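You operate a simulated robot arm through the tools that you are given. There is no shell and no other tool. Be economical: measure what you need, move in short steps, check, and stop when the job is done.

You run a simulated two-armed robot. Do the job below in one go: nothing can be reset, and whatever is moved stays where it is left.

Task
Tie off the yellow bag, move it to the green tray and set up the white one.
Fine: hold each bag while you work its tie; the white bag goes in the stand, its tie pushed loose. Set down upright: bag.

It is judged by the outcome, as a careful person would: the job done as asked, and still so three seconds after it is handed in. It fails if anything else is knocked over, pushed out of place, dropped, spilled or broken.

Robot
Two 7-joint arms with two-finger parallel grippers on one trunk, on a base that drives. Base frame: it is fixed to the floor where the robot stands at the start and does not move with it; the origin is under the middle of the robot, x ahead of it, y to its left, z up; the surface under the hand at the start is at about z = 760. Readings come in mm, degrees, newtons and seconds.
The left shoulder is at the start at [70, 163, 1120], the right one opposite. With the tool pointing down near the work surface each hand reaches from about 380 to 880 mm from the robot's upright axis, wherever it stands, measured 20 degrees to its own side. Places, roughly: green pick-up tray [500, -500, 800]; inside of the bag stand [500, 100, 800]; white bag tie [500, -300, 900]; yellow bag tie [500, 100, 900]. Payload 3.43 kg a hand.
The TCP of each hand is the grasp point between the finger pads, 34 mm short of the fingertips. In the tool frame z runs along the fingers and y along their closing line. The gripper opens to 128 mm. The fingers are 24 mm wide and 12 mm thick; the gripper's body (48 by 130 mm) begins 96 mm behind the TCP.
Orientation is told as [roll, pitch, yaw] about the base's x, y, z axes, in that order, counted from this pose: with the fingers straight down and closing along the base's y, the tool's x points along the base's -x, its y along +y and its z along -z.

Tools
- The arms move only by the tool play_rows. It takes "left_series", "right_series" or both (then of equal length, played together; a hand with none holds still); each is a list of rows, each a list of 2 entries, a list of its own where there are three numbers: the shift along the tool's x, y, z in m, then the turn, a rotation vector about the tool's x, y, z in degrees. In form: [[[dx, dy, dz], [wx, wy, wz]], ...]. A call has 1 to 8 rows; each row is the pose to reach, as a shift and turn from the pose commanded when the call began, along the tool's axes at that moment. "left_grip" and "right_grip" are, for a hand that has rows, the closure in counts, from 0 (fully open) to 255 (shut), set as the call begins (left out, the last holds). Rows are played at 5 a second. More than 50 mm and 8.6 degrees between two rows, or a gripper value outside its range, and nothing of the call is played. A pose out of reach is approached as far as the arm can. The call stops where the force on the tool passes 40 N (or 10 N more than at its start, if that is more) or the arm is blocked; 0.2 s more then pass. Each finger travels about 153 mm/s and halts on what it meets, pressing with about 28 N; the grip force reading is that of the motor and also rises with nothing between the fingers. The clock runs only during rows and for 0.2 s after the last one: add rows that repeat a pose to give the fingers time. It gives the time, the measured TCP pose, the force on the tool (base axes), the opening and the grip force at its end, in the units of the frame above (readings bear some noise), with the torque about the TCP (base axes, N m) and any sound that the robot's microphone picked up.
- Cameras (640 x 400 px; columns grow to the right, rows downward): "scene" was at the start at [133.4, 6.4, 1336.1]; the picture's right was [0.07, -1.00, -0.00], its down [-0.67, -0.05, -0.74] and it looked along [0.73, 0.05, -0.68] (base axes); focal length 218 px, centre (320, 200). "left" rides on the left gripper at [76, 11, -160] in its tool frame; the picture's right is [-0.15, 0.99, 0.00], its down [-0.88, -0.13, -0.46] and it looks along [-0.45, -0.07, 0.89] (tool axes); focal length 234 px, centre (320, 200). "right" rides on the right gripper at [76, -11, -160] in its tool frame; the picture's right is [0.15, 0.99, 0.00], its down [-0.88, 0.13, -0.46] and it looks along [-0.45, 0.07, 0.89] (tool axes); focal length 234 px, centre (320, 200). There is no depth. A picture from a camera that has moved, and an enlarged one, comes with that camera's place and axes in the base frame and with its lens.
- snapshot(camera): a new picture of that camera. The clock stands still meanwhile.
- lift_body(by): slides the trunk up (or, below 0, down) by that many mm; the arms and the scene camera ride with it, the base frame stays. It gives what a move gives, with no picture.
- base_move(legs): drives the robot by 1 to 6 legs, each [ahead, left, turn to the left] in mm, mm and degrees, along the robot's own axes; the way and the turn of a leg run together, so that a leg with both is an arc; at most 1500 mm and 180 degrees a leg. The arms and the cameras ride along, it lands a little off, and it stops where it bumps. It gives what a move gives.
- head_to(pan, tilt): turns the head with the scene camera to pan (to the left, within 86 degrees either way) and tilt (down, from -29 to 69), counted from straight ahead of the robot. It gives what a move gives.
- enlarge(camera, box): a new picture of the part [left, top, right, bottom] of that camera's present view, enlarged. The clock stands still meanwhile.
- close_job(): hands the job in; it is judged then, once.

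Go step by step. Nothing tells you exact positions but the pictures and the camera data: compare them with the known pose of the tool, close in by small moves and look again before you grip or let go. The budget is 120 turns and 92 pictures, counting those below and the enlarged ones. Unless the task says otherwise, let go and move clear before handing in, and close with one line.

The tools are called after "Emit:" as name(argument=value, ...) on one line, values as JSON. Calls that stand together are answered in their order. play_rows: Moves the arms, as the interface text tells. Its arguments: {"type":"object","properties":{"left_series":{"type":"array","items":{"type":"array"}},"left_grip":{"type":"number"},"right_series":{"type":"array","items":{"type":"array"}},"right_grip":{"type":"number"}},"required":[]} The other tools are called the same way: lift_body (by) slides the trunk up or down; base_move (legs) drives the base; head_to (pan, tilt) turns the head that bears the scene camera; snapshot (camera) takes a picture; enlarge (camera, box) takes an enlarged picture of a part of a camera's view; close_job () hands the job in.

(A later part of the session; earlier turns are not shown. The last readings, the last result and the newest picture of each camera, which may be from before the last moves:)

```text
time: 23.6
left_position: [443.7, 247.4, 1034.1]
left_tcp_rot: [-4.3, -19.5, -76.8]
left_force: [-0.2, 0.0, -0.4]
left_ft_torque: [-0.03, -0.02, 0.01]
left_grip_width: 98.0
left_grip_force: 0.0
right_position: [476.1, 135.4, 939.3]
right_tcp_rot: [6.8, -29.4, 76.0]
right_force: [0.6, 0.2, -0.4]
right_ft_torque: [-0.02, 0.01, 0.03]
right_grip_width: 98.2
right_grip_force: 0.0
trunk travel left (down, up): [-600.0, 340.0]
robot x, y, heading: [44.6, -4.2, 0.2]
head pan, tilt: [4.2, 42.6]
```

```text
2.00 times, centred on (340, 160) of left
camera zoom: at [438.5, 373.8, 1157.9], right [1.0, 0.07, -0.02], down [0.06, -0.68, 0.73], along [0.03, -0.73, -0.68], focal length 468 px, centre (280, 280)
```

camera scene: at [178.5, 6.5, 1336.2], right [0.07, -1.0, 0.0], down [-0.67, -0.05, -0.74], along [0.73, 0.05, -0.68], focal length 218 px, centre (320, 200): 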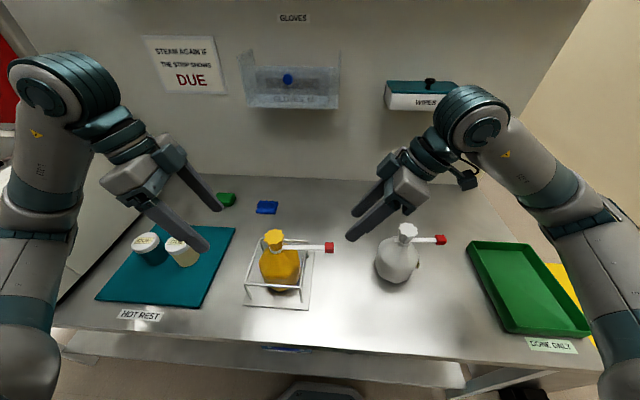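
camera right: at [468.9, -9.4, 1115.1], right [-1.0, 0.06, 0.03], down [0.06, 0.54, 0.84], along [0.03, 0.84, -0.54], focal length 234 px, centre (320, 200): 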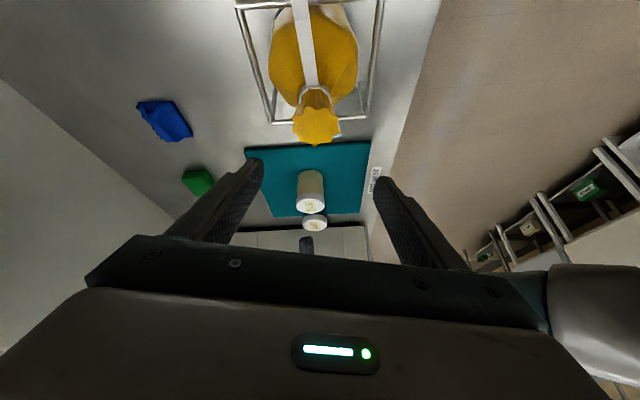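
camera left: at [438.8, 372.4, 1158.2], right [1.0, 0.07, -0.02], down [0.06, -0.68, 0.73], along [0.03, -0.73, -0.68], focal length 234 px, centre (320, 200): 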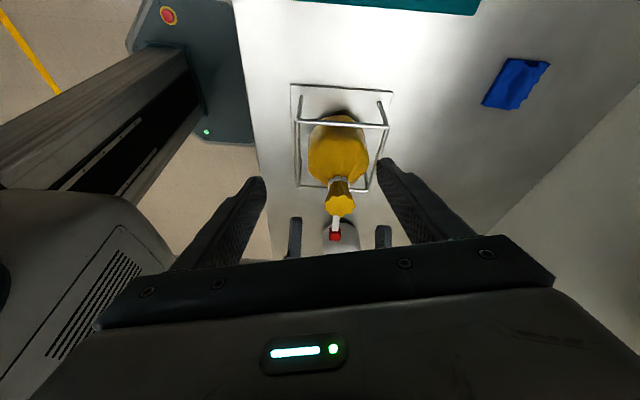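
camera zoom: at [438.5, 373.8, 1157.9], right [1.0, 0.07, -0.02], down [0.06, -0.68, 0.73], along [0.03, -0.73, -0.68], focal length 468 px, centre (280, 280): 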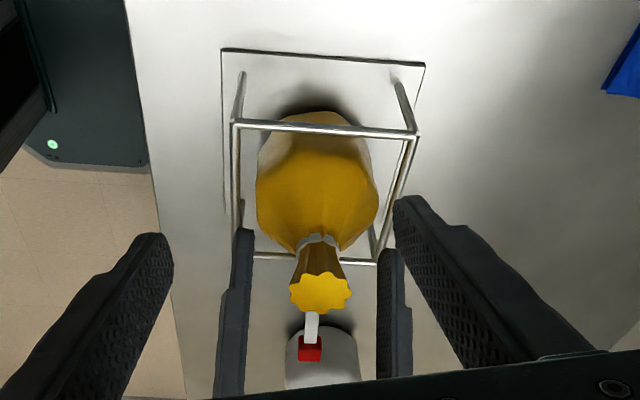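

The fingers flank the neck. I'll close, wait, then lift straight up 30 mm as a check.

Emit:
play_rows(right_series=[[[0, 0, 0], [0, 0, 0]], [[0, 0, 0], [0, 0, 0]], [[0, 0, 0], [0, 0, 0]]], right_grip=255)

Emit:
play_rows(right_series=[[[-0.0049, 0.001, -0.0087], [0, 0, 0]], [[-0.0098, 0.0021, -0.0173], [0, 0, 0]], [[-0.0147, 0.0031, -0.026], [0, 0, 0]]])

Emit:
enlarge(camera="scene", box=[230, 150, 390, 300])

Emit:
enlarge(camera="left", box=[260, 60, 420, 260])

```text
time: 24.4
left_position: [442.7, 247.9, 1033.8]
left_tcp_rot: [-4.3, -19.5, -76.8]
left_force: [-0.5, 0.3, 1.0]
left_ft_torque: [-0.02, 0.0, 0.01]
left_grip_width: 97.8
left_grip_force: 0.1
right_position: [476.0, 134.3, 939.5]
right_tcp_rot: [6.8, -29.4, 76.0]
right_force: [0.4, 0.3, 0.8]
right_ft_torque: [0.06, 0.06, 0.02]
right_grip_width: 41.0
right_grip_force: 28.0
trunk travel left (down, up): [-600.0, 340.0]
robot x, y, heading: [39.9, 0.3, 0.1]
head pan, tilt: [4.2, 42.6]
```

```text
time: 25.2
left_position: [442.2, 248.4, 1035.8]
left_tcp_rot: [-4.2, -19.4, -76.8]
left_force: [-0.1, 0.3, -0.1]
left_ft_torque: [0.0, 0.02, -0.01]
left_grip_width: 97.8
left_grip_force: 0.2
right_position: [477.1, 133.7, 970.0]
right_tcp_rot: [6.8, -29.4, 76.2]
right_force: [0.0, 0.8, -2.7]
right_ft_torque: [0.01, -0.01, -0.02]
right_grip_width: 40.9
right_grip_force: 28.2
trunk travel left (down, up): [-600.0, 340.0]
robot x, y, heading: [45.8, 1.1, 0.2]
head pan, tilt: [4.2, 42.6]
```

```text
2.67 times, centred on (310, 225) of scene
camera zoom: at [179.2, 6.9, 1336.0], right [0.07, -1.0, 0.0], down [-0.67, -0.05, -0.74], along [0.73, 0.05, -0.68], focal length 581 px, centre (347, 133)
```

zoom: 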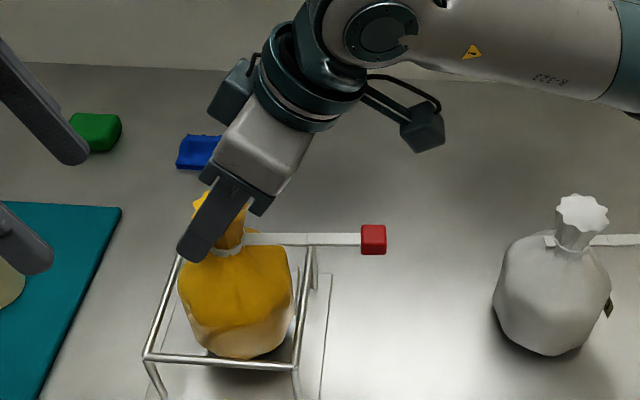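

```text
2.00 times, centred on (340, 160) of left
camera zoom: at [438.7, 373.8, 1157.7], right [1.0, 0.07, -0.02], down [0.06, -0.68, 0.73], along [0.03, -0.73, -0.68], focal length 468 px, centre (280, 280)
```

zoom: 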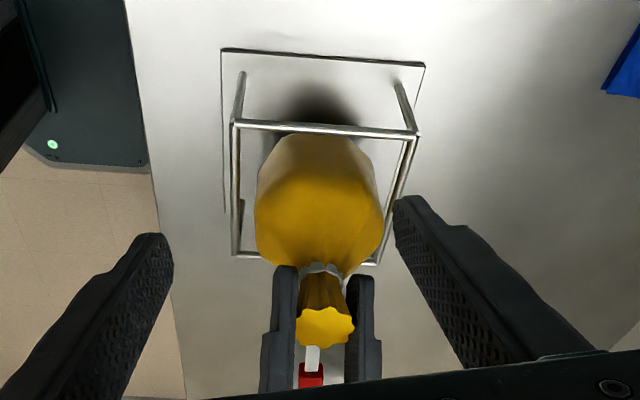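

It hangs free, weighing about 3 N. I'll raise the trunk 175 mm so the bag passes over the white one, then carry it to the right.

Emit:
lift_body(by=175)

Emit:
play_rows(right_series=[[[0.036, -0.00765, -0.02125], [2.94, -0.62, 5.2]], [[0.072, -0.0153, -0.0425], [5.88, -1.25, 10.4]], [[0.108, -0.023, -0.06375], [8.8, -1.87, 15.6]], [[0.144, -0.0306, -0.085], [11.75, -2.5, 20.8]], [[0.18, -0.03825, -0.10625], [14.7, -3.12, 26]], [[0.216, -0.0459, -0.1275], [17.6, -3.75, 31.2]], [[0.252, -0.0535, -0.14875], [20.6, -4.4, 36.4]], [[0.288, -0.0612, -0.17], [23.5, -5, 41.6]]])

Emit:
snapshot(camera="scene")

```text
time: 27.2
left_position: [444.5, 247.4, 1209.2]
left_tcp_rot: [-4.4, -19.5, -76.8]
left_force: [0.4, 0.4, -0.3]
left_ft_torque: [0.03, 0.02, -0.03]
left_grip_width: 97.7
left_grip_force: 0.1
right_position: [477.1, 134.4, 1143.0]
right_tcp_rot: [6.7, -29.4, 75.9]
right_force: [0.4, 0.1, -3.2]
right_ft_torque: [0.02, 0.02, -0.04]
right_grip_width: 40.8
right_grip_force: 27.9
trunk travel left (down, up): [-775.0, 165.0]
robot x, y, heading: [44.8, 3.7, 0.2]
head pan, tilt: [4.2, 42.6]
```

```text
time: 29.0
left_position: [442.8, 245.9, 1210.6]
left_tcp_rot: [-4.2, -19.4, -76.9]
left_force: [0.1, -1.1, 0.5]
left_ft_torque: [0.05, 0.0, 0.07]
left_grip_width: 98.1
left_grip_force: 0.1
right_position: [504.2, -212.7, 1151.1]
right_tcp_rot: [7.2, -29.3, 27.9]
right_force: [-1.1, 0.0, -3.7]
right_ft_torque: [0.04, -0.04, 0.03]
right_grip_width: 40.7
right_grip_force: 27.7
right hand out of reach, approached as far as the arm can: row 6, 7, 8
trunk travel left (down, up): [-775.0, 165.0]
robot x, y, heading: [44.3, -2.6, 0.1]
head pan, tilt: [4.2, 42.6]
```

```text
53 pictures are left
camera scene: at [177.3, 4.3, 1511.3], right [0.07, -1.0, 0.0], down [-0.67, -0.05, -0.74], along [0.74, 0.06, -0.68], focal length 218 px, centre (320, 200)
```

scene: 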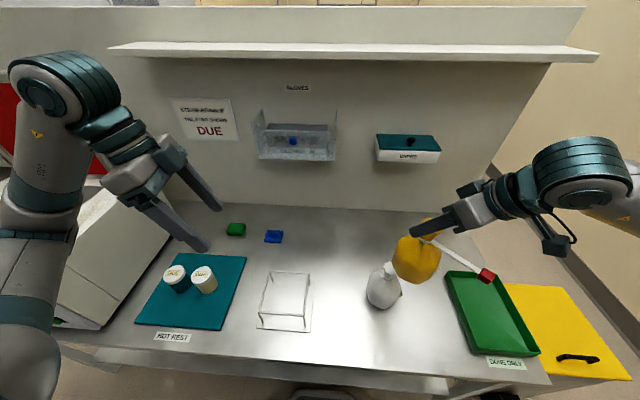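

The bag is carried over clear of the white one, but the arm is near its inner limit. I'll keep moving it right toward the tray.

Emit:
play_rows(right_series=[[[0.0216, -0.0373, -0.0167], [0, 0, 0]], [[0.0432, -0.0747, -0.0333], [0, 0, 0]], [[0.0648, -0.112, -0.05], [0, 0, 0]], [[0.0863, -0.1493, -0.0667], [0, 0, 0]], [[0.108, -0.1867, -0.0833], [0, 0, 0]], [[0.1295, -0.224, -0.1], [0, 0, 0]], [[0.1295, -0.224, -0.1], [0, 0, 0]]])

Emit:
snapshot(camera="scene")

```text
time: 30.6
left_position: [442.4, 245.4, 1209.9]
left_tcp_rot: [-4.3, -19.5, -76.8]
left_force: [0.6, 0.2, -0.9]
left_ft_torque: [0.03, -0.02, 0.0]
left_grip_width: 98.0
left_grip_force: 0.1
right_position: [489.8, -408.2, 1148.2]
right_tcp_rot: [6.9, -29.4, 27.9]
right_force: [0.3, -1.7, -2.7]
right_ft_torque: [0.04, 0.0, 0.01]
right_grip_width: 40.9
right_grip_force: 27.9
right hand out of reach, approached as far as the arm can: row 5, 6, 7
trunk travel left (down, up): [-775.0, 165.0]
robot x, y, heading: [50.5, -0.5, -0.0]
head pan, tilt: [4.2, 42.6]
```

```text
52 pictures are left
camera scene: at [178.4, 5.8, 1511.2], right [0.07, -1.0, 0.0], down [-0.67, -0.05, -0.74], along [0.73, 0.05, -0.68], focal length 218 px, centre (320, 200)
```

scene: 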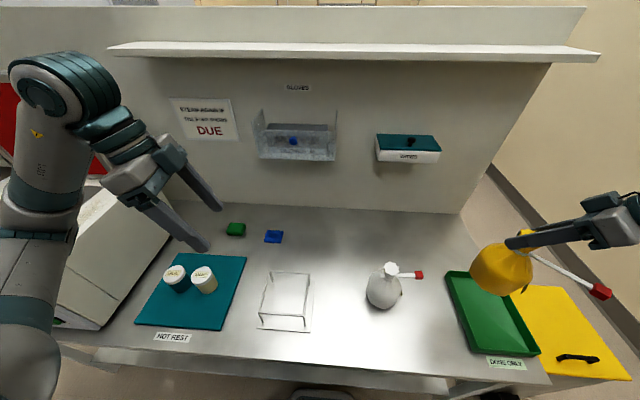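

The bag hangs upright, and the tray centre is at about [485,-498]. I'll drive the base slightly back and 90 mm to the right to finish the alignment.

Emit:
base_move(legs=[[-10, 0, 0], [0, -90, 0]])

Emit:
snapshot(camera="scene")

Emit:
snapshot(camera="right")

```text
time: 32.0
left_position: [432.6, 160.2, 1209.6]
left_tcp_rot: [-4.5, -19.6, -76.7]
left_force: [0.9, 0.9, 0.0]
left_ft_torque: [-0.03, 0.01, -0.01]
left_grip_width: 97.7
left_grip_force: 0.0
right_position: [480.2, -495.7, 1148.9]
right_tcp_rot: [6.8, -29.3, 28.0]
right_force: [-0.9, -0.5, -2.6]
right_ft_torque: [-0.01, 0.0, 0.02]
right_grip_width: 40.8
right_grip_force: 28.2
trunk travel left (down, up): [-775.0, 165.0]
robot x, y, heading: [35.4, -93.6, 0.3]
head pan, tilt: [4.2, 42.6]
```

```text
51 pictures are left
camera scene: at [169.4, -80.9, 1511.0], right [0.07, -1.0, 0.0], down [-0.67, -0.05, -0.74], along [0.73, 0.05, -0.68], focal length 218 px, centre (320, 200)
```

scene: 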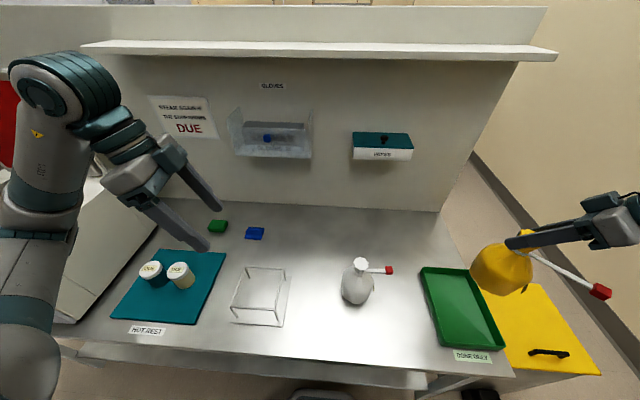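

```text
50 pictures are left
camera right: at [368.2, -587.9, 1249.9], right [-0.63, 0.78, 0.03], down [0.44, 0.32, 0.84], along [0.64, 0.54, -0.54], focal length 234 px, centre (320, 200)
```

right: 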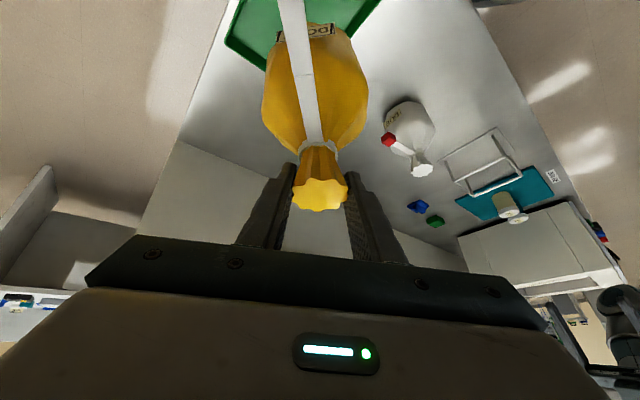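

The neck at [480,-496] is centred over the tray ([482,-497]). Lower the trunk.

Emit:
lift_body(by=-175)

Emit:
snapshot(camera="scene")

Emit:
snapshot(camera="right")

```text
time: 34.0
left_position: [433.8, 158.6, 1034.7]
left_tcp_rot: [-4.3, -19.4, -76.9]
left_force: [-0.2, -0.4, 0.2]
left_ft_torque: [-0.02, -0.03, 0.01]
left_grip_width: 98.2
left_grip_force: 0.0
right_position: [480.7, -496.8, 975.9]
right_tcp_rot: [6.8, -29.4, 28.1]
right_force: [-1.0, 0.1, -3.6]
right_ft_torque: [0.01, 0.03, 0.03]
right_grip_width: 40.9
right_grip_force: 28.2
trunk travel left (down, up): [-600.0, 340.0]
robot x, y, heading: [35.9, -88.5, 0.1]
head pan, tilt: [4.2, 42.6]
```

```text
49 pictures are left
camera scene: at [169.1, -82.7, 1336.1], right [0.07, -1.0, 0.0], down [-0.67, -0.05, -0.74], along [0.73, 0.06, -0.68], focal length 218 px, centre (320, 200)
```

scene: 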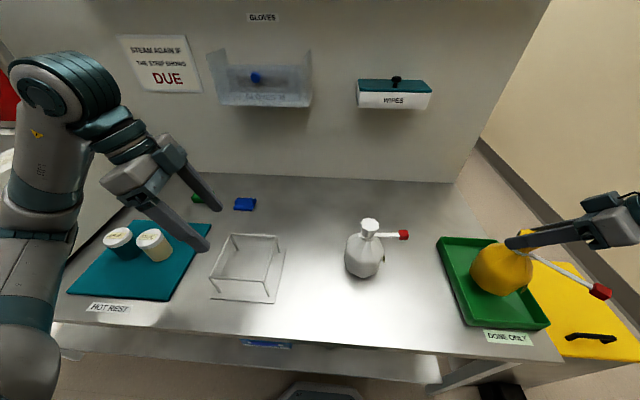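

```text
48 pictures are left
camera right: at [367.9, -589.3, 1074.4], right [-0.63, 0.78, 0.03], down [0.44, 0.32, 0.84], along [0.64, 0.54, -0.54], focal length 234 px, centre (320, 200)
```

right: 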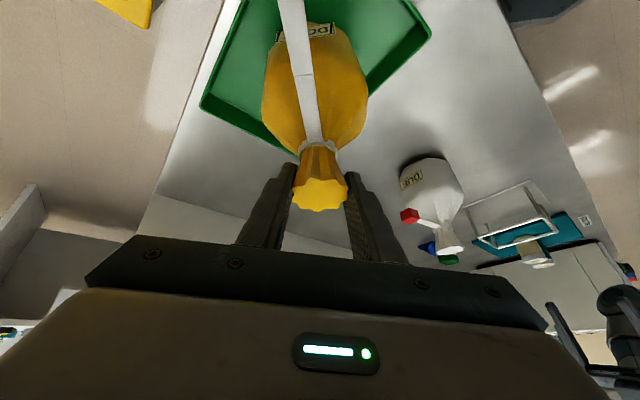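

The bag is centred in the tray. Lower the last 30 mm by arm and watch the force.

Emit:
play_rows(right_series=[[[0.0049, -0.001, 0.0087], [0, 0, 0]], [[0.0098, -0.0021, 0.0173], [0, 0, 0]], [[0.0147, -0.0031, 0.026], [0, 0, 0]], [[0.0147, -0.0031, 0.026], [0, 0, 0]]])

```text
time: 35.0
left_position: [434.2, 158.7, 1035.0]
left_tcp_rot: [-4.4, -19.5, -76.8]
left_force: [-0.2, 0.1, 0.2]
left_ft_torque: [-0.03, 0.01, 0.03]
left_grip_width: 98.3
left_grip_force: 0.0
right_position: [479.8, -496.4, 942.9]
right_tcp_rot: [6.9, -29.5, 28.1]
right_force: [-0.3, 0.4, -4.2]
right_ft_torque: [-0.02, 0.01, -0.01]
right_grip_width: 40.6
right_grip_force: 28.5
trunk travel left (down, up): [-600.0, 340.0]
robot x, y, heading: [34.4, -87.8, 0.1]
head pan, tilt: [4.2, 42.6]
```

Emit:
play_rows(right_series=[[[0.001, -0.0002, 0.0017], [0, 0, 0]], [[0.002, -0.0004, 0.0035], [0, 0, 0]]])

```text
time: 35.6
left_position: [433.6, 159.1, 1035.0]
left_tcp_rot: [-4.3, -19.5, -76.8]
left_force: [-0.6, -0.2, -0.1]
left_ft_torque: [0.02, -0.01, 0.0]
left_grip_width: 97.9
left_grip_force: 0.1
right_position: [481.3, -495.9, 939.3]
right_tcp_rot: [6.8, -29.4, 28.0]
right_force: [0.8, 0.3, -3.1]
right_ft_torque: [0.02, -0.01, 0.0]
right_grip_width: 41.0
right_grip_force: 28.6
trunk travel left (down, up): [-600.0, 340.0]
robot x, y, heading: [37.0, -86.7, 0.0]
head pan, tilt: [4.2, 42.6]
```

Still hanging freely (about −3 N). I'll continue in small steps.

Emit:
play_rows(right_series=[[[0.001, -0.0002, 0.0017], [0, 0, 0]], [[0.001, -0.0002, 0.0017], [0, 0, 0]]])

Emit:
play_rows(right_series=[[[0.001, -0.0002, 0.0017], [0, 0, 0]], [[0.001, -0.0002, 0.0017], [0, 0, 0]]])

Emit:
enlarge(camera="scene", box=[430, 200, 560, 340])

```text
time: 36.2
left_position: [431.5, 159.0, 1035.0]
left_tcp_rot: [-4.3, -19.5, -76.8]
left_force: [-0.7, 0.1, -0.3]
left_ft_torque: [-0.02, -0.02, -0.01]
left_grip_width: 97.9
left_grip_force: 0.0
right_position: [479.5, -497.3, 938.9]
right_tcp_rot: [6.7, -29.5, 28.1]
right_force: [0.2, -3.4, 11.8]
right_ft_torque: [-0.15, 0.39, 0.05]
right_grip_width: 40.8
right_grip_force: 28.0
trunk travel left (down, up): [-600.0, 340.0]
robot x, y, heading: [38.2, -89.0, -0.1]
head pan, tilt: [4.2, 42.6]
```

```text
time: 36.8
left_position: [432.2, 160.0, 1035.0]
left_tcp_rot: [-4.2, -19.5, -76.8]
left_force: [0.5, -0.4, 0.6]
left_ft_torque: [-0.05, 0.05, -0.06]
left_grip_width: 97.8
left_grip_force: 0.1
right_position: [480.4, -494.5, 937.5]
right_tcp_rot: [6.7, -29.6, 28.1]
right_force: [2.9, -2.7, 25.6]
right_ft_torque: [0.15, -0.03, 0.02]
right_grip_width: 41.1
right_grip_force: 27.6
trunk travel left (down, up): [-600.0, 340.0]
robot x, y, heading: [34.3, -88.3, -0.1]
head pan, tilt: [4.2, 42.6]
```

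```text
2.86 times, centred on (495, 270) of scene
camera zoom: at [167.4, -81.5, 1336.4], right [0.07, -1.0, 0.0], down [-0.67, -0.05, -0.74], along [0.74, 0.05, -0.68], focal length 623 px, centre (-180, 0)
```

zoom: 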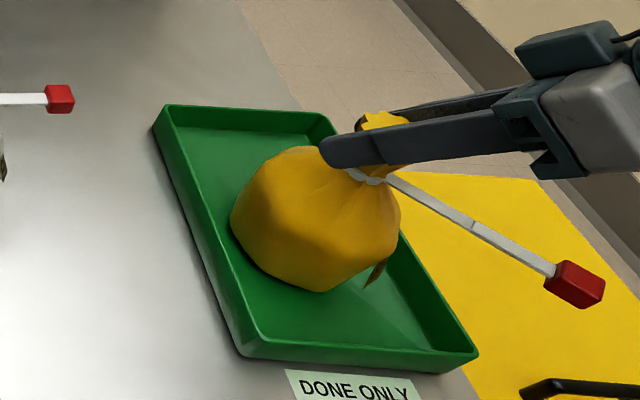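

It's resting on the tray floor. I'll relax 2 mm upward, open, and retreat along the fingers.

Emit:
play_rows(right_series=[[[-0.0011, 0.0002, -0.002], [0, 0, 0]]])

Emit:
play_rows(right_series=[[[0, 0, 0], [0, 0, 0]], [[0, 0, 0], [0, 0, 0]], [[0, 0, 0], [0, 0, 0]], [[0, 0, -0.02], [0, 0, 0]], [[0, 0, -0.05], [0, 0, 0]], [[0, 0, -0.09], [0, 0, 0]]], right_grip=60)

Emit:
snapshot(camera="scene")

Emit:
snapshot(camera="right")

```text
time: 37.2
left_position: [433.0, 160.3, 1034.7]
left_tcp_rot: [-4.2, -19.4, -76.7]
left_force: [0.8, -0.9, 0.4]
left_ft_torque: [0.03, 0.0, -0.01]
left_grip_width: 98.0
left_grip_force: 0.1
right_position: [480.5, -496.0, 937.9]
right_tcp_rot: [7.1, -29.3, 27.9]
right_force: [3.8, -0.2, 11.3]
right_ft_torque: [0.37, -0.5, -0.11]
right_grip_width: 40.6
right_grip_force: 27.5
trunk travel left (down, up): [-600.0, 340.0]
robot x, y, heading: [33.3, -88.8, 0.2]
head pan, tilt: [4.2, 42.6]
```

```text
time: 38.8
left_position: [432.8, 159.3, 1034.6]
left_tcp_rot: [-4.4, -19.5, -76.8]
left_force: [0.1, -0.4, 0.0]
left_ft_torque: [-0.03, 0.03, -0.03]
left_grip_width: 98.0
left_grip_force: 0.1
right_position: [243.1, -539.8, 797.4]
right_tcp_rot: [27.5, 17.3, 24.1]
right_force: [1.3, 1.2, 0.2]
right_ft_torque: [-0.01, 0.0, 0.03]
right_grip_width: 98.0
right_grip_force: 0.1
right hand out of reach, approached as far as the arm can: row 4, 5
trunk travel left (down, up): [-600.0, 340.0]
robot x, y, heading: [34.1, -91.4, 0.2]
head pan, tilt: [4.2, 42.6]
stopped in row 6 (right hand): the arm was blocked; the commanded pose is now the measured one
```

```text
46 pictures are left
camera scene: at [170.0, -82.2, 1335.9], right [0.07, -1.0, 0.0], down [-0.68, -0.05, -0.74], along [0.73, 0.05, -0.68], focal length 218 px, centre (320, 200)
```

scene: 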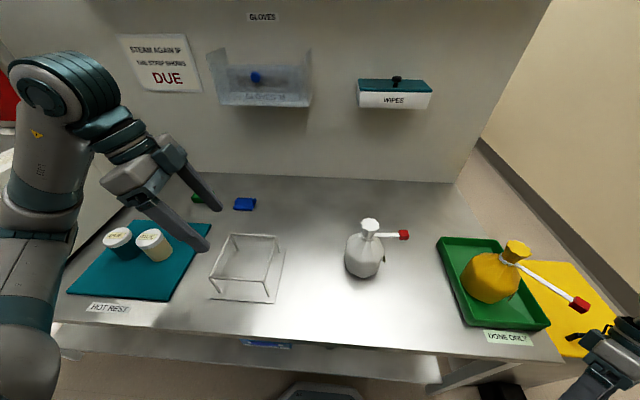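

```text
45 pictures are left
camera right: at [246.3, -627.7, 951.1], right [-0.36, 0.8, 0.48], down [0.93, 0.31, 0.18], along [0.0, 0.51, -0.86], focal length 234 px, centre (320, 200)
```

right: 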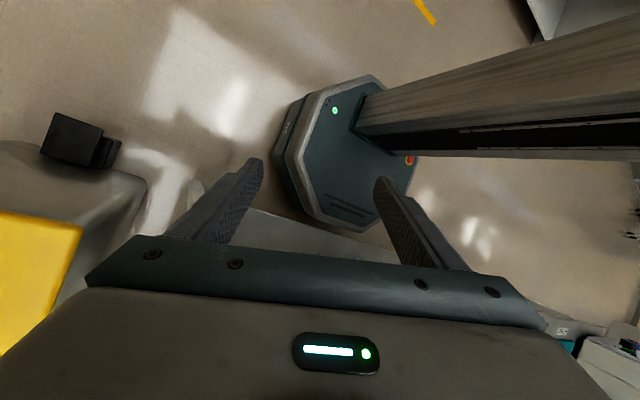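

The right arm swung into an odd pose in front of the table as it backed out. I'll check the bag, then raise the arm clear with the trunk.

Emit:
enlarge(camera="scene", box=[430, 200, 640, 400])

Emit:
head_to(pan=-50, tilt=55)

Emit:
snapshot(camera="scene")

```text
2.00 times, centred on (535, 300) of scene
camera zoom: at [170.0, -82.2, 1335.9], right [0.07, -1.0, 0.0], down [-0.68, -0.05, -0.74], along [0.73, 0.05, -0.68], focal length 436 px, centre (-110, 0)
```

zoom: 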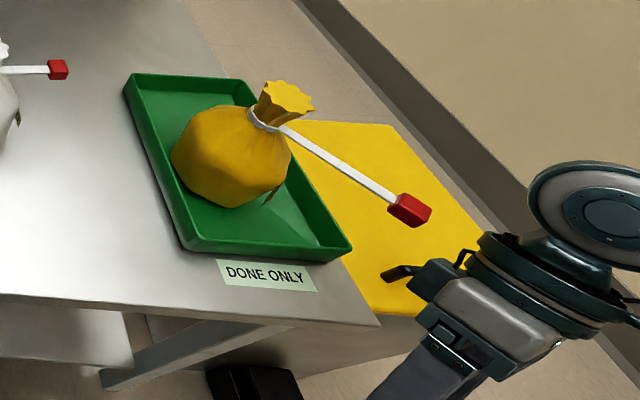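

```text
time: 40.0
left_position: [432.1, 160.2, 1034.2]
left_tcp_rot: [-4.3, -19.6, -76.8]
left_force: [-1.0, 1.0, -0.1]
left_ft_torque: [-0.01, 0.03, -0.02]
left_grip_width: 98.0
left_grip_force: 0.0
right_position: [240.1, -539.6, 797.2]
right_tcp_rot: [27.4, 17.3, 24.2]
right_force: [-0.1, 0.5, 0.0]
right_ft_torque: [0.0, 0.0, 0.0]
right_grip_width: 97.8
right_grip_force: 0.2
trunk travel left (down, up): [-600.0, 340.0]
robot x, y, heading: [36.5, -87.8, 0.3]
head pan, tilt: [-50.0, 55.0]
```

```text
43 pictures are left
camera scene: at [132.3, -144.0, 1319.2], right [-0.76, -0.64, 0.0], down [-0.53, 0.63, -0.57], along [0.37, -0.44, -0.82], focal length 218 px, centre (320, 200)
```

scene: 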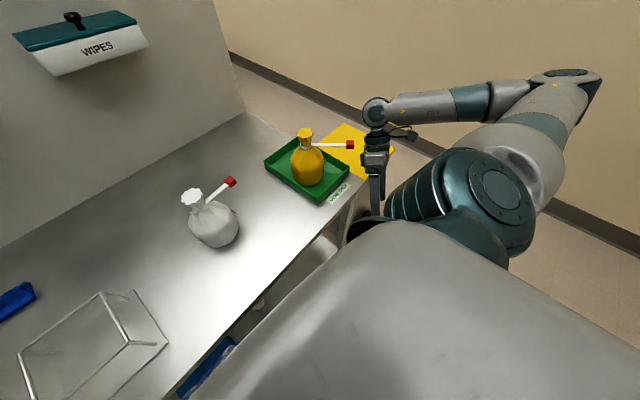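

The yellow bag stands upright in the tray, untouched. Raise the trunk to clear the right hand from the table edge.

Emit:
lift_body(by=300)

Emit:
snapshot(camera="scene")

```text
time: 43.0
left_position: [434.8, 158.4, 1335.3]
left_tcp_rot: [-4.3, -19.5, -76.8]
left_force: [-0.2, -0.5, 0.3]
left_ft_torque: [-0.02, -0.01, -0.03]
left_grip_width: 97.9
left_grip_force: 0.0
right_position: [241.4, -540.1, 1097.3]
right_tcp_rot: [27.4, 17.3, 24.2]
right_force: [0.3, -0.3, 0.1]
right_ft_torque: [0.03, -0.04, -0.02]
right_grip_width: 97.7
right_grip_force: 0.1
trunk travel left (down, up): [-900.0, 40.0]
robot x, y, heading: [37.9, -88.0, -0.0]
head pan, tilt: [-50.0, 55.0]
```

```text
42 pictures are left
camera scene: at [132.3, -144.0, 1619.1], right [-0.76, -0.64, 0.0], down [-0.53, 0.63, -0.57], along [0.37, -0.44, -0.82], focal length 218 px, centre (320, 200)
```

scene: 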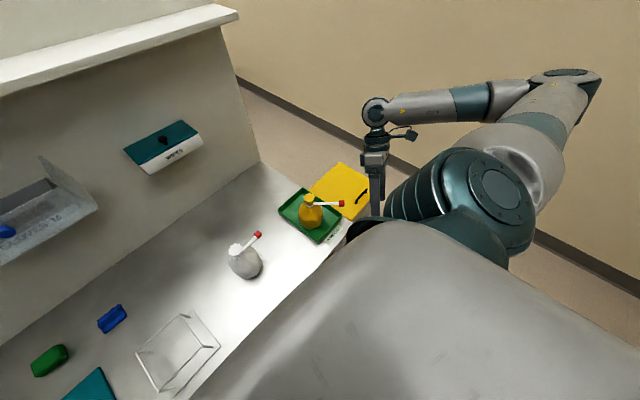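

All is clear. I'll bring the right hand forward and inward into a normal working posture, high above the table.

Emit:
play_rows(right_series=[[[-0.0406, 0.0122, -0.0079], [0, 0, 0]], [[-0.0812, 0.0244, -0.0158], [0, 0, 0]], [[-0.1218, 0.0366, -0.0237], [0, 0, 0]], [[-0.1624, 0.0488, -0.0316], [0, 0, 0]], [[-0.203, 0.061, -0.0395], [0, 0, 0]], [[-0.203, 0.061, -0.0395], [0, 0, 0]]])

Emit:
snapshot(camera="scene")

```text
time: 44.4
left_position: [431.2, 158.6, 1334.9]
left_tcp_rot: [-4.2, -19.6, -76.8]
left_force: [1.0, -0.1, 0.3]
left_ft_torque: [0.02, 0.0, 0.0]
left_grip_width: 97.8
left_grip_force: 0.0
right_position: [423.6, -420.2, 1097.1]
right_tcp_rot: [27.4, 17.1, 23.9]
right_force: [-0.7, 0.7, 0.5]
right_ft_torque: [0.01, -0.01, 0.0]
right_grip_width: 97.9
right_grip_force: 0.1
trunk travel left (down, up): [-900.0, 40.0]
robot x, y, heading: [33.1, -91.4, 0.3]
head pan, tilt: [-50.0, 55.0]
```

```text
41 pictures are left
camera scene: at [130.5, -144.6, 1619.3], right [-0.76, -0.64, 0.0], down [-0.53, 0.63, -0.57], along [0.37, -0.44, -0.82], focal length 218 px, centre (320, 200)
```

scene: 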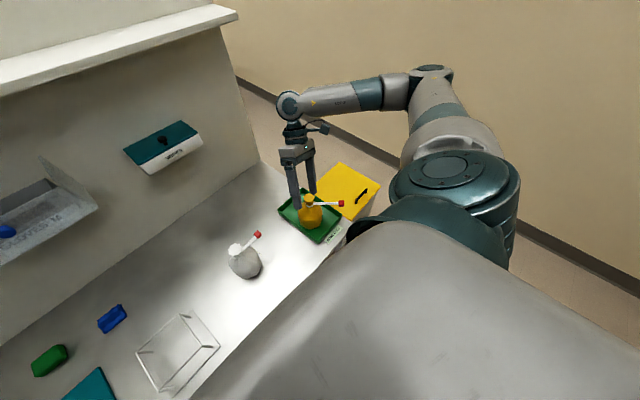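

Good posture. Now turn the right hand fingers-down and lift it well up, as a parking pose for when the trunk comes down.

Emit:
play_rows(right_series=[[[0.0066, 0.0167, -0.038], [3.85, -3.73, 3.23]], [[0.0131, 0.0333, -0.0763], [7.7, -7.47, 6.47]], [[0.0197, 0.05, -0.1145], [11.55, -11.2, 9.7]], [[0.0263, 0.0667, -0.1527], [15.4, -14.93, 12.93]], [[0.0328, 0.0833, -0.191], [19.25, -18.67, 16.17]], [[0.0394, 0.1, -0.229], [23.1, -22.4, 19.4]], [[0.0394, 0.1, -0.229], [23.1, -22.4, 19.4]]])

```text
time: 46.0
left_position: [432.4, 159.8, 1335.6]
left_tcp_rot: [-4.2, -19.5, -76.7]
left_force: [-0.4, 0.0, 0.1]
left_ft_torque: [-0.02, 0.0, 0.0]
left_grip_width: 98.0
left_grip_force: 0.1
right_position: [462.0, -420.5, 1348.4]
right_tcp_rot: [0.1, 0.1, -0.2]
right_force: [-0.4, -0.7, 0.1]
right_ft_torque: [0.0, 0.02, 0.0]
right_grip_width: 97.8
right_grip_force: 0.1
trunk travel left (down, up): [-900.0, 40.0]
robot x, y, heading: [35.4, -89.2, 0.1]
head pan, tilt: [-50.0, 55.0]
```

Emit:
lift_body(by=-300)

Emit:
head_to(pan=-5, tilt=45)

Emit:
snapshot(camera="scene")

Emit:
snapshot(camera="left")

```text
time: 49.0
left_position: [432.3, 158.7, 1035.4]
left_tcp_rot: [-4.2, -19.5, -76.8]
left_force: [-1.0, -0.5, -0.2]
left_ft_torque: [0.03, -0.01, 0.0]
left_grip_width: 97.9
left_grip_force: 0.0
right_position: [460.8, -418.9, 1048.6]
right_tcp_rot: [0.0, 0.1, -0.1]
right_force: [0.3, -0.4, -0.7]
right_ft_torque: [0.02, -0.02, 0.01]
right_grip_width: 97.7
right_grip_force: 0.1
trunk travel left (down, up): [-600.0, 340.0]
robot x, y, heading: [32.0, -89.8, 0.2]
head pan, tilt: [-50.0, 55.0]
```

```text
time: 50.1
left_position: [433.5, 159.6, 1034.4]
left_tcp_rot: [-4.3, -19.5, -76.8]
left_force: [0.1, 0.1, -0.4]
left_ft_torque: [-0.04, -0.01, 0.02]
left_grip_width: 97.8
left_grip_force: 0.1
right_position: [461.5, -421.0, 1048.4]
right_tcp_rot: [0.0, 0.0, -0.1]
right_force: [0.0, -0.9, -0.3]
right_ft_torque: [-0.02, -0.01, 0.0]
right_grip_width: 98.0
right_grip_force: 0.0
trunk travel left (down, up): [-600.0, 340.0]
robot x, y, heading: [34.6, -87.5, 0.2]
head pan, tilt: [-5.0, 45.0]
```

```text
40 pictures are left
camera scene: at [166.9, -95.8, 1332.6], right [-0.09, -1.0, 0.0], down [-0.7, 0.06, -0.71], along [0.7, -0.06, -0.71], focal length 218 px, centre (320, 200)
```

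scene: 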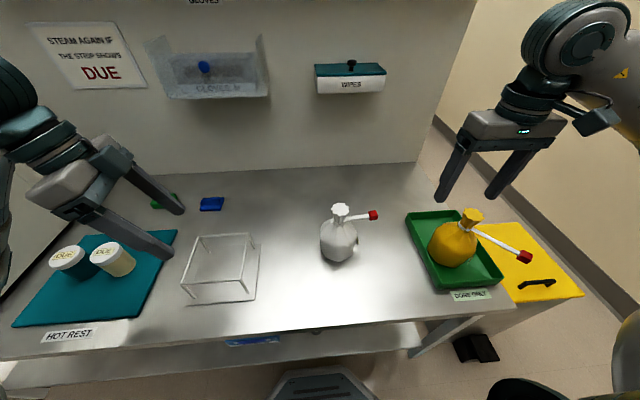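

```text
39 pictures are left
camera left: at [427.8, 284.9, 1158.0], right [1.0, 0.07, -0.02], down [0.06, -0.68, 0.73], along [0.04, -0.73, -0.68], focal length 234 px, centre (320, 200)
```

left: 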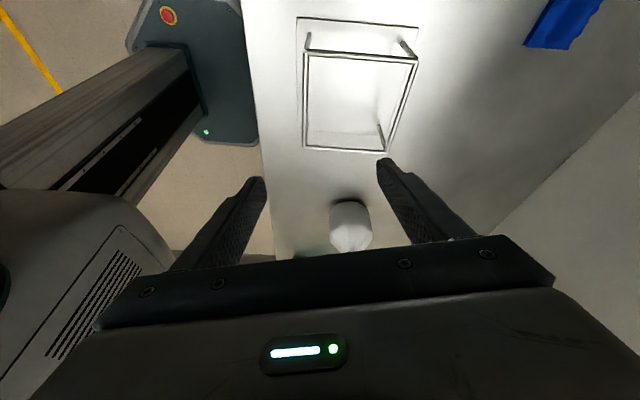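

The stand opening's centre is at about [478,138,850]. The white strap looks shorter than before, so I'll take a closer look.

Emit:
enlarge(camera="scene", box=[300, 190, 400, 270])

Emit:
snapshot(camera="right")

```text
5.00 times, centred on (350, 230) of scene
camera zoom: at [166.9, -95.8, 1332.6], right [-0.09, -1.0, 0.0], down [-0.7, 0.06, -0.71], along [0.7, -0.06, -0.71], focal length 1090 px, centre (170, 50)
```

zoom: 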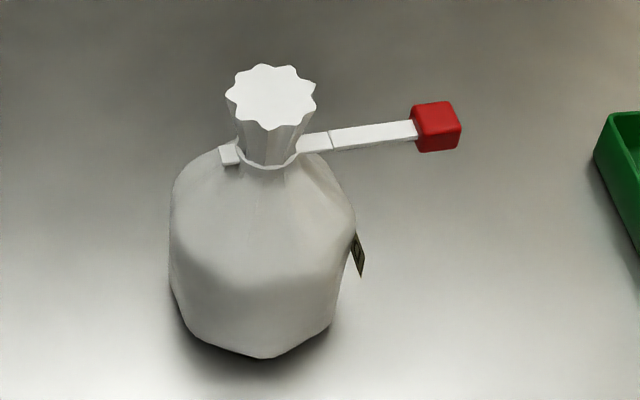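

```text
37 pictures are left
camera right: at [385.0, -429.6, 1208.7], right [-0.14, 0.99, 0.0], down [0.88, 0.13, 0.46], along [0.45, 0.07, -0.89], focal length 234 px, centre (320, 200)
```

right: 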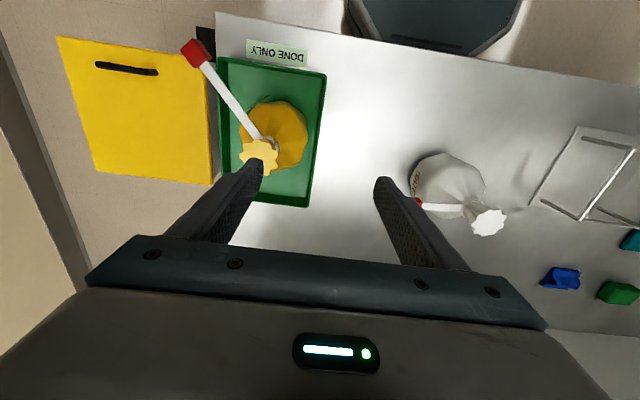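

The white tie was nudged part-way in earlier; the bag itself still stands in place, with the neck at about [520,-174] and the tab near [521,-265]. I'll bring the left hand over the white neck.

Emit:
play_rows(left_series=[[[-0.0396, 0.0027, 0.017], [-0.5, -0.1, -1.4]], [[-0.0793, 0.0054, 0.034], [-1, -0.2, -2.8]], [[-0.1189, 0.0081, 0.051], [-1.5, -0.3, -4.2]], [[-0.1585, 0.0108, 0.068], [-2, -0.4, -5.7]], [[-0.198, 0.0136, 0.085], [-2.5, -0.5, -7.1]], [[-0.2378, 0.0163, 0.102], [-3, -0.64, -8.5]], [[-0.2774, 0.019, 0.119], [-3.5, -0.75, -9.9]], [[-0.317, 0.0217, 0.136], [-4, -0.85, -11.3]]])

Emit:
snapshot(camera="left")

Emit:
snapshot(camera="scene")

```text
time: 51.9
left_position: [520.6, -172.6, 1009.3]
left_tcp_rot: [-4.3, -19.4, -64.7]
left_force: [-0.8, 0.6, 0.5]
left_ft_torque: [0.04, -0.01, 0.0]
left_grip_width: 97.9
left_grip_force: 0.0
right_position: [461.7, -421.8, 1048.1]
right_tcp_rot: [0.1, 0.0, -0.1]
right_force: [0.3, -1.8, 0.4]
right_ft_torque: [0.02, -0.01, -0.04]
right_grip_width: 97.6
right_grip_force: 0.1
trunk travel left (down, up): [-600.0, 340.0]
robot x, y, heading: [36.8, -91.0, 0.1]
head pan, tilt: [-5.0, 45.0]
```

```text
36 pictures are left
camera left: at [489.2, -52.0, 1133.6], right [0.96, 0.27, -0.02], down [0.2, -0.65, 0.73], along [0.19, -0.71, -0.68], focal length 234 px, centre (320, 200)
```

left: 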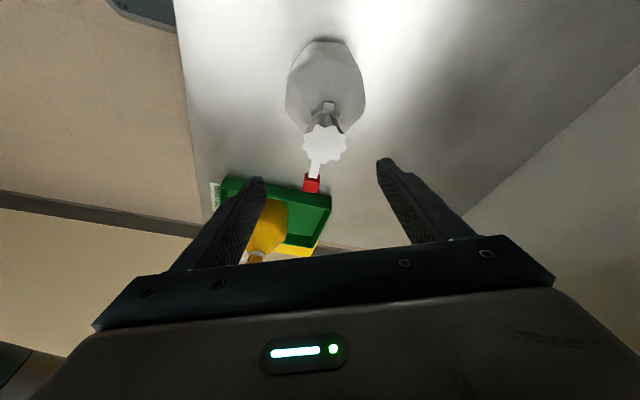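

```text
35 pictures are left
camera scene: at [167.0, -97.5, 1332.5], right [-0.09, -1.0, 0.0], down [-0.7, 0.06, -0.71], along [0.7, -0.06, -0.71], focal length 218 px, centre (320, 200)
```

scene: 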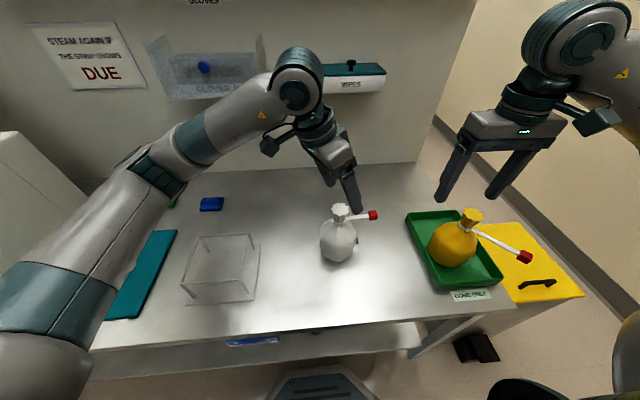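

Aligned within a few mm; the neck is at [524,-178]. I'll descend, then close on it.

Emit:
play_rows(left_series=[[[0.0063, 0.0021, 0.0242], [0, 0, 0]], [[0.0126, 0.0042, 0.0484], [0, 0, 0]], [[0.0189, 0.0063, 0.0726], [0, 0, 0]], [[0.0189, 0.0063, 0.0726], [0, 0, 0]]])

Emit:
snapshot(camera="left")

Emit:
enlarge(camera="scene", box=[290, 150, 410, 270])

```text
time: 52.9
left_position: [526.1, -179.1, 935.6]
left_tcp_rot: [-4.3, -19.5, -64.6]
left_force: [-0.6, 0.2, 0.4]
left_ft_torque: [-0.02, 0.01, -0.02]
left_grip_width: 97.9
left_grip_force: 0.1
right_position: [460.2, -419.4, 1048.3]
right_tcp_rot: [0.1, 0.0, -0.2]
right_force: [-0.3, -0.2, -0.4]
right_ft_torque: [0.01, 0.0, 0.03]
right_grip_width: 97.9
right_grip_force: 0.0
trunk travel left (down, up): [-600.0, 340.0]
robot x, y, heading: [35.2, -89.5, 0.0]
head pan, tilt: [-5.0, 45.0]
```

```text
34 pictures are left
camera left: at [494.1, -57.3, 1058.4], right [0.96, 0.27, -0.02], down [0.2, -0.65, 0.73], along [0.19, -0.71, -0.68], focal length 234 px, centre (320, 200)
```

left: 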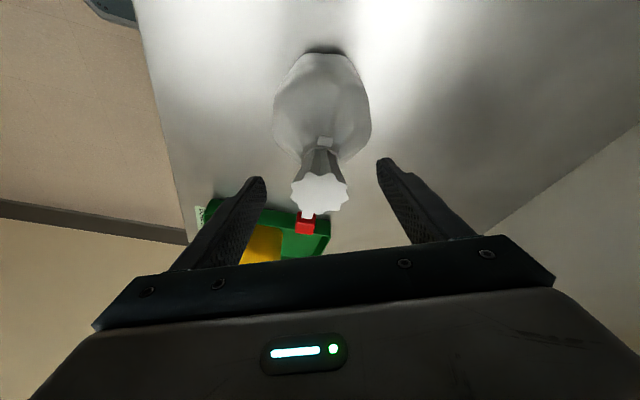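

```text
3.33 times, centred on (350, 210) of scene
camera zoom: at [166.7, -96.1, 1332.6], right [-0.09, -1.0, 0.0], down [-0.7, 0.06, -0.71], along [0.7, -0.06, -0.71], focal length 726 px, centre (220, 167)
```

zoom: 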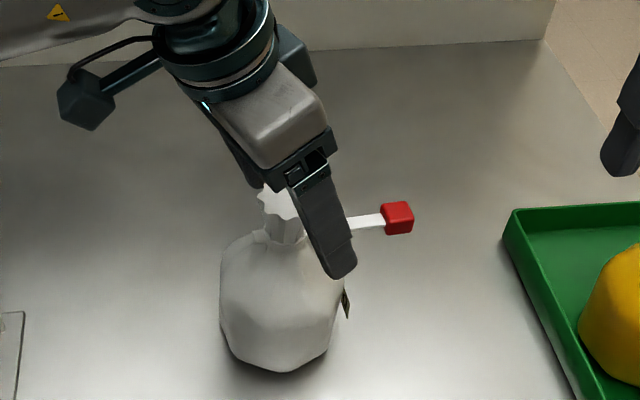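

Centred. Close on the neck and lift 30 mm.

Emit:
play_rows(left_series=[[[0, 0, 0], [0, 0, 0]], [[0, 0, 0], [0, 0, 0]], [[0, 0, 0], [0, 0, 0]]], left_grip=255)

Emit:
play_rows(left_series=[[[-0.0033, -0.0007, -0.0094], [0, 0, 0]], [[-0.0067, -0.0014, -0.0188], [0, 0, 0]], [[-0.01, -0.0021, -0.0282], [0, 0, 0]], [[-0.01, -0.0021, -0.0282], [0, 0, 0]]])

Emit:
enlarge(camera="scene", box=[290, 150, 410, 270])

```text
time: 53.7
left_position: [525.0, -178.7, 935.8]
left_tcp_rot: [-4.4, -19.5, -64.6]
left_force: [0.6, -0.3, 0.2]
left_ft_torque: [0.04, -0.16, 0.02]
left_grip_width: 41.4
left_grip_force: 27.7
right_position: [461.5, -420.1, 1048.7]
right_tcp_rot: [0.0, 0.0, -0.1]
right_force: [-0.1, 0.2, 0.0]
right_ft_torque: [0.0, 0.03, -0.02]
right_grip_width: 98.0
right_grip_force: 0.0
trunk travel left (down, up): [-600.0, 340.0]
robot x, y, heading: [33.3, -91.0, 0.1]
head pan, tilt: [-5.0, 45.0]
```

```text
time: 54.7
left_position: [525.9, -179.7, 965.0]
left_tcp_rot: [-4.3, -19.5, -64.7]
left_force: [0.2, -0.9, -2.7]
left_ft_torque: [-0.02, -0.01, -0.01]
left_grip_width: 40.9
left_grip_force: 26.9
right_position: [460.5, -420.9, 1048.1]
right_tcp_rot: [0.1, 0.0, -0.1]
right_force: [0.4, 0.2, -0.1]
right_ft_torque: [0.01, -0.02, 0.0]
right_grip_width: 98.0
right_grip_force: 0.1
trunk travel left (down, up): [-600.0, 340.0]
robot x, y, heading: [31.7, -90.8, 0.2]
head pan, tilt: [-5.0, 45.0]
```

```text
3.33 times, centred on (350, 210) of scene
camera zoom: at [167.3, -95.9, 1332.5], right [-0.09, -1.0, 0.0], down [-0.7, 0.06, -0.71], along [0.7, -0.06, -0.71], focal length 726 px, centre (220, 167)
```

zoom: 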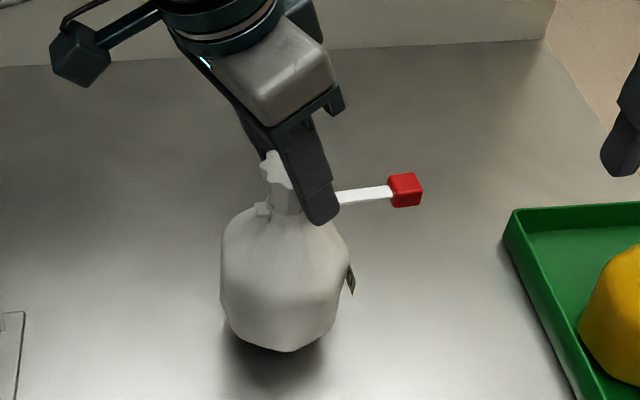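

The white bag hangs free. I'll raise the trunk, drive the base 90 mm back to the left, then carry it over the stand.

Emit:
lift_body(by=120)

Emit:
base_move(legs=[[0, 92, 0]])

```text
time: 56.2
left_position: [527.8, -180.1, 1084.4]
left_tcp_rot: [-4.2, -19.5, -64.7]
left_force: [-0.1, -0.7, -3.6]
left_ft_torque: [0.02, -0.02, 0.04]
left_grip_width: 41.0
left_grip_force: 27.7
right_position: [461.1, -419.7, 1169.2]
right_tcp_rot: [0.1, 0.1, -0.1]
right_force: [-0.1, 0.8, -0.1]
right_ft_torque: [0.01, 0.0, 0.0]
right_grip_width: 97.9
right_grip_force: 0.0
trunk travel left (down, up): [-720.0, 220.0]
robot x, y, heading: [37.8, -92.2, 0.1]
head pan, tilt: [-5.0, 45.0]
```

```text
time: 57.3
left_position: [526.4, -90.2, 1084.8]
left_tcp_rot: [-4.3, -19.5, -64.7]
left_force: [0.2, -0.6, -2.3]
left_ft_torque: [-0.02, -0.01, -0.02]
left_grip_width: 41.1
left_grip_force: 27.4
right_position: [461.4, -330.6, 1168.9]
right_tcp_rot: [0.1, 0.1, -0.1]
right_force: [-0.4, 0.4, 0.0]
right_ft_torque: [0.0, 0.0, 0.0]
right_grip_width: 98.0
right_grip_force: 0.0
trunk travel left (down, up): [-720.0, 220.0]
robot x, y, heading: [36.5, -1.1, 0.1]
head pan, tilt: [-5.0, 45.0]
```

Emit:
play_rows(left_series=[[[0.0356, 0.0075, -0.0132], [0, 0, 0]], [[0.0712, 0.015, -0.0263], [0, 0, 0]], [[0.1068, 0.0225, -0.0395], [0, 0, 0]], [[0.1425, 0.03, -0.0527], [0, 0, 0]], [[0.1781, 0.0375, -0.0658], [0, 0, 0]], [[0.2137, 0.045, -0.079], [0, 0, 0]], [[0.2137, 0.045, -0.079], [0, 0, 0]]])

Emit:
head_to(pan=5, tilt=45)

Emit:
snapshot(camera="scene")

Emit:
snapshot(camera="left")

```text
time: 58.9
left_position: [476.9, 136.5, 1087.3]
left_tcp_rot: [-4.3, -19.5, -64.8]
left_force: [0.1, -0.4, -2.7]
left_ft_torque: [0.01, -0.01, 0.01]
left_grip_width: 40.9
left_grip_force: 27.4
right_position: [461.6, -331.5, 1168.2]
right_tcp_rot: [0.2, 0.1, -0.1]
right_force: [0.3, 0.2, 0.0]
right_ft_torque: [0.03, 0.01, 0.0]
right_grip_width: 97.9
right_grip_force: 0.1
trunk travel left (down, up): [-720.0, 220.0]
robot x, y, heading: [36.8, -0.6, 0.1]
head pan, tilt: [-5.0, 45.0]
```

```text
time: 59.6
left_position: [477.1, 136.5, 1086.8]
left_tcp_rot: [-4.3, -19.5, -64.7]
left_force: [-0.8, -0.6, -3.4]
left_ft_torque: [0.02, -0.02, 0.01]
left_grip_width: 41.1
left_grip_force: 28.2
right_position: [461.9, -329.4, 1167.7]
right_tcp_rot: [0.0, 0.0, -0.1]
right_force: [-0.6, 0.2, 0.2]
right_ft_torque: [0.03, -0.02, 0.0]
right_grip_width: 98.1
right_grip_force: 0.1
trunk travel left (down, up): [-720.0, 220.0]
robot x, y, heading: [37.8, -2.4, 0.2]
head pan, tilt: [5.0, 45.0]
```

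```text
31 pictures are left
camera scene: at [166.9, 8.1, 1452.5], right [0.09, -1.0, 0.0], down [-0.7, -0.06, -0.71], along [0.7, 0.06, -0.71], focal length 218 px, centre (320, 200)
```

scene: 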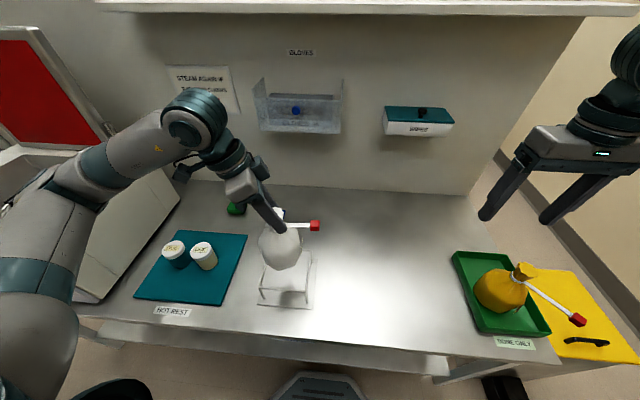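

```text
30 pictures are left
camera left: at [445.2, 259.2, 1210.0], right [0.96, 0.27, -0.02], down [0.2, -0.65, 0.73], along [0.19, -0.71, -0.68], focal length 234 px, centre (320, 200)
```

left: 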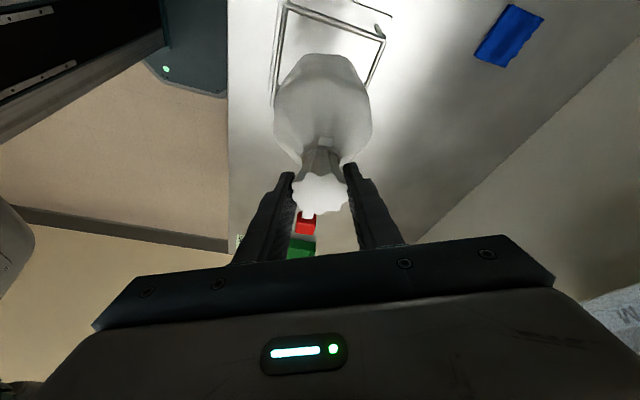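

The bag is centred over the stand by position. Lower to just above the rails and check.

Emit:
lift_body(by=-50)

Emit:
enlarge(camera="scene", box=[220, 180, 340, 310])

Emit:
enlarge(camera="left", box=[230, 0, 430, 230])

```text
time: 60.6
left_position: [476.6, 137.6, 1036.5]
left_tcp_rot: [-4.3, -19.5, -64.7]
left_force: [-0.5, -0.9, -2.6]
left_ft_torque: [0.0, -0.01, -0.03]
left_grip_width: 41.2
left_grip_force: 27.7
right_position: [461.8, -330.0, 1118.3]
right_tcp_rot: [0.1, 0.0, -0.1]
right_force: [-0.1, 0.6, -0.5]
right_ft_torque: [0.03, 0.01, -0.01]
right_grip_width: 98.2
right_grip_force: 0.0
trunk travel left (down, up): [-670.0, 270.0]
robot x, y, heading: [33.8, -1.4, 0.1]
head pan, tilt: [5.0, 45.0]
```

```text
3.08 times, centred on (280, 245) of scene
camera zoom: at [166.6, 8.0, 1402.6], right [0.09, -1.0, 0.0], down [-0.7, -0.06, -0.71], along [0.7, 0.06, -0.71], focal length 671 px, centre (443, 62)
```

zoom: 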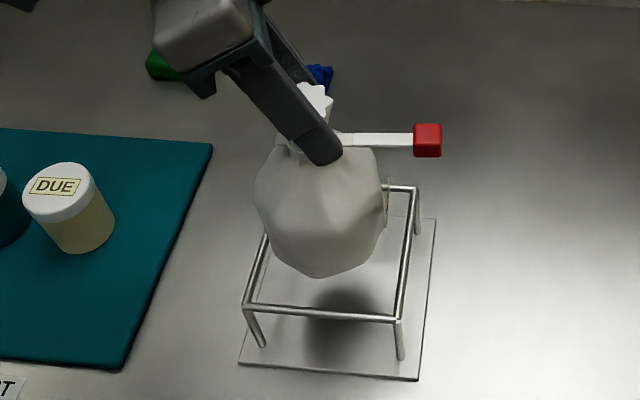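

```text
1.74 times, centred on (330, 115) of left
camera zoom: at [445.0, 259.1, 1160.2], right [0.96, 0.27, -0.02], down [0.2, -0.65, 0.73], along [0.19, -0.71, -0.68], focal length 407 px, centre (303, 348)
```

zoom: 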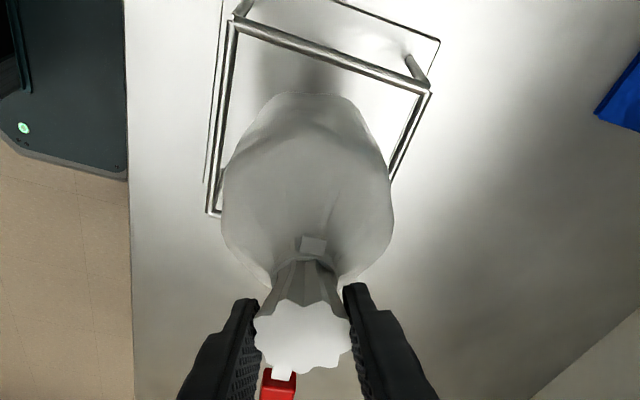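

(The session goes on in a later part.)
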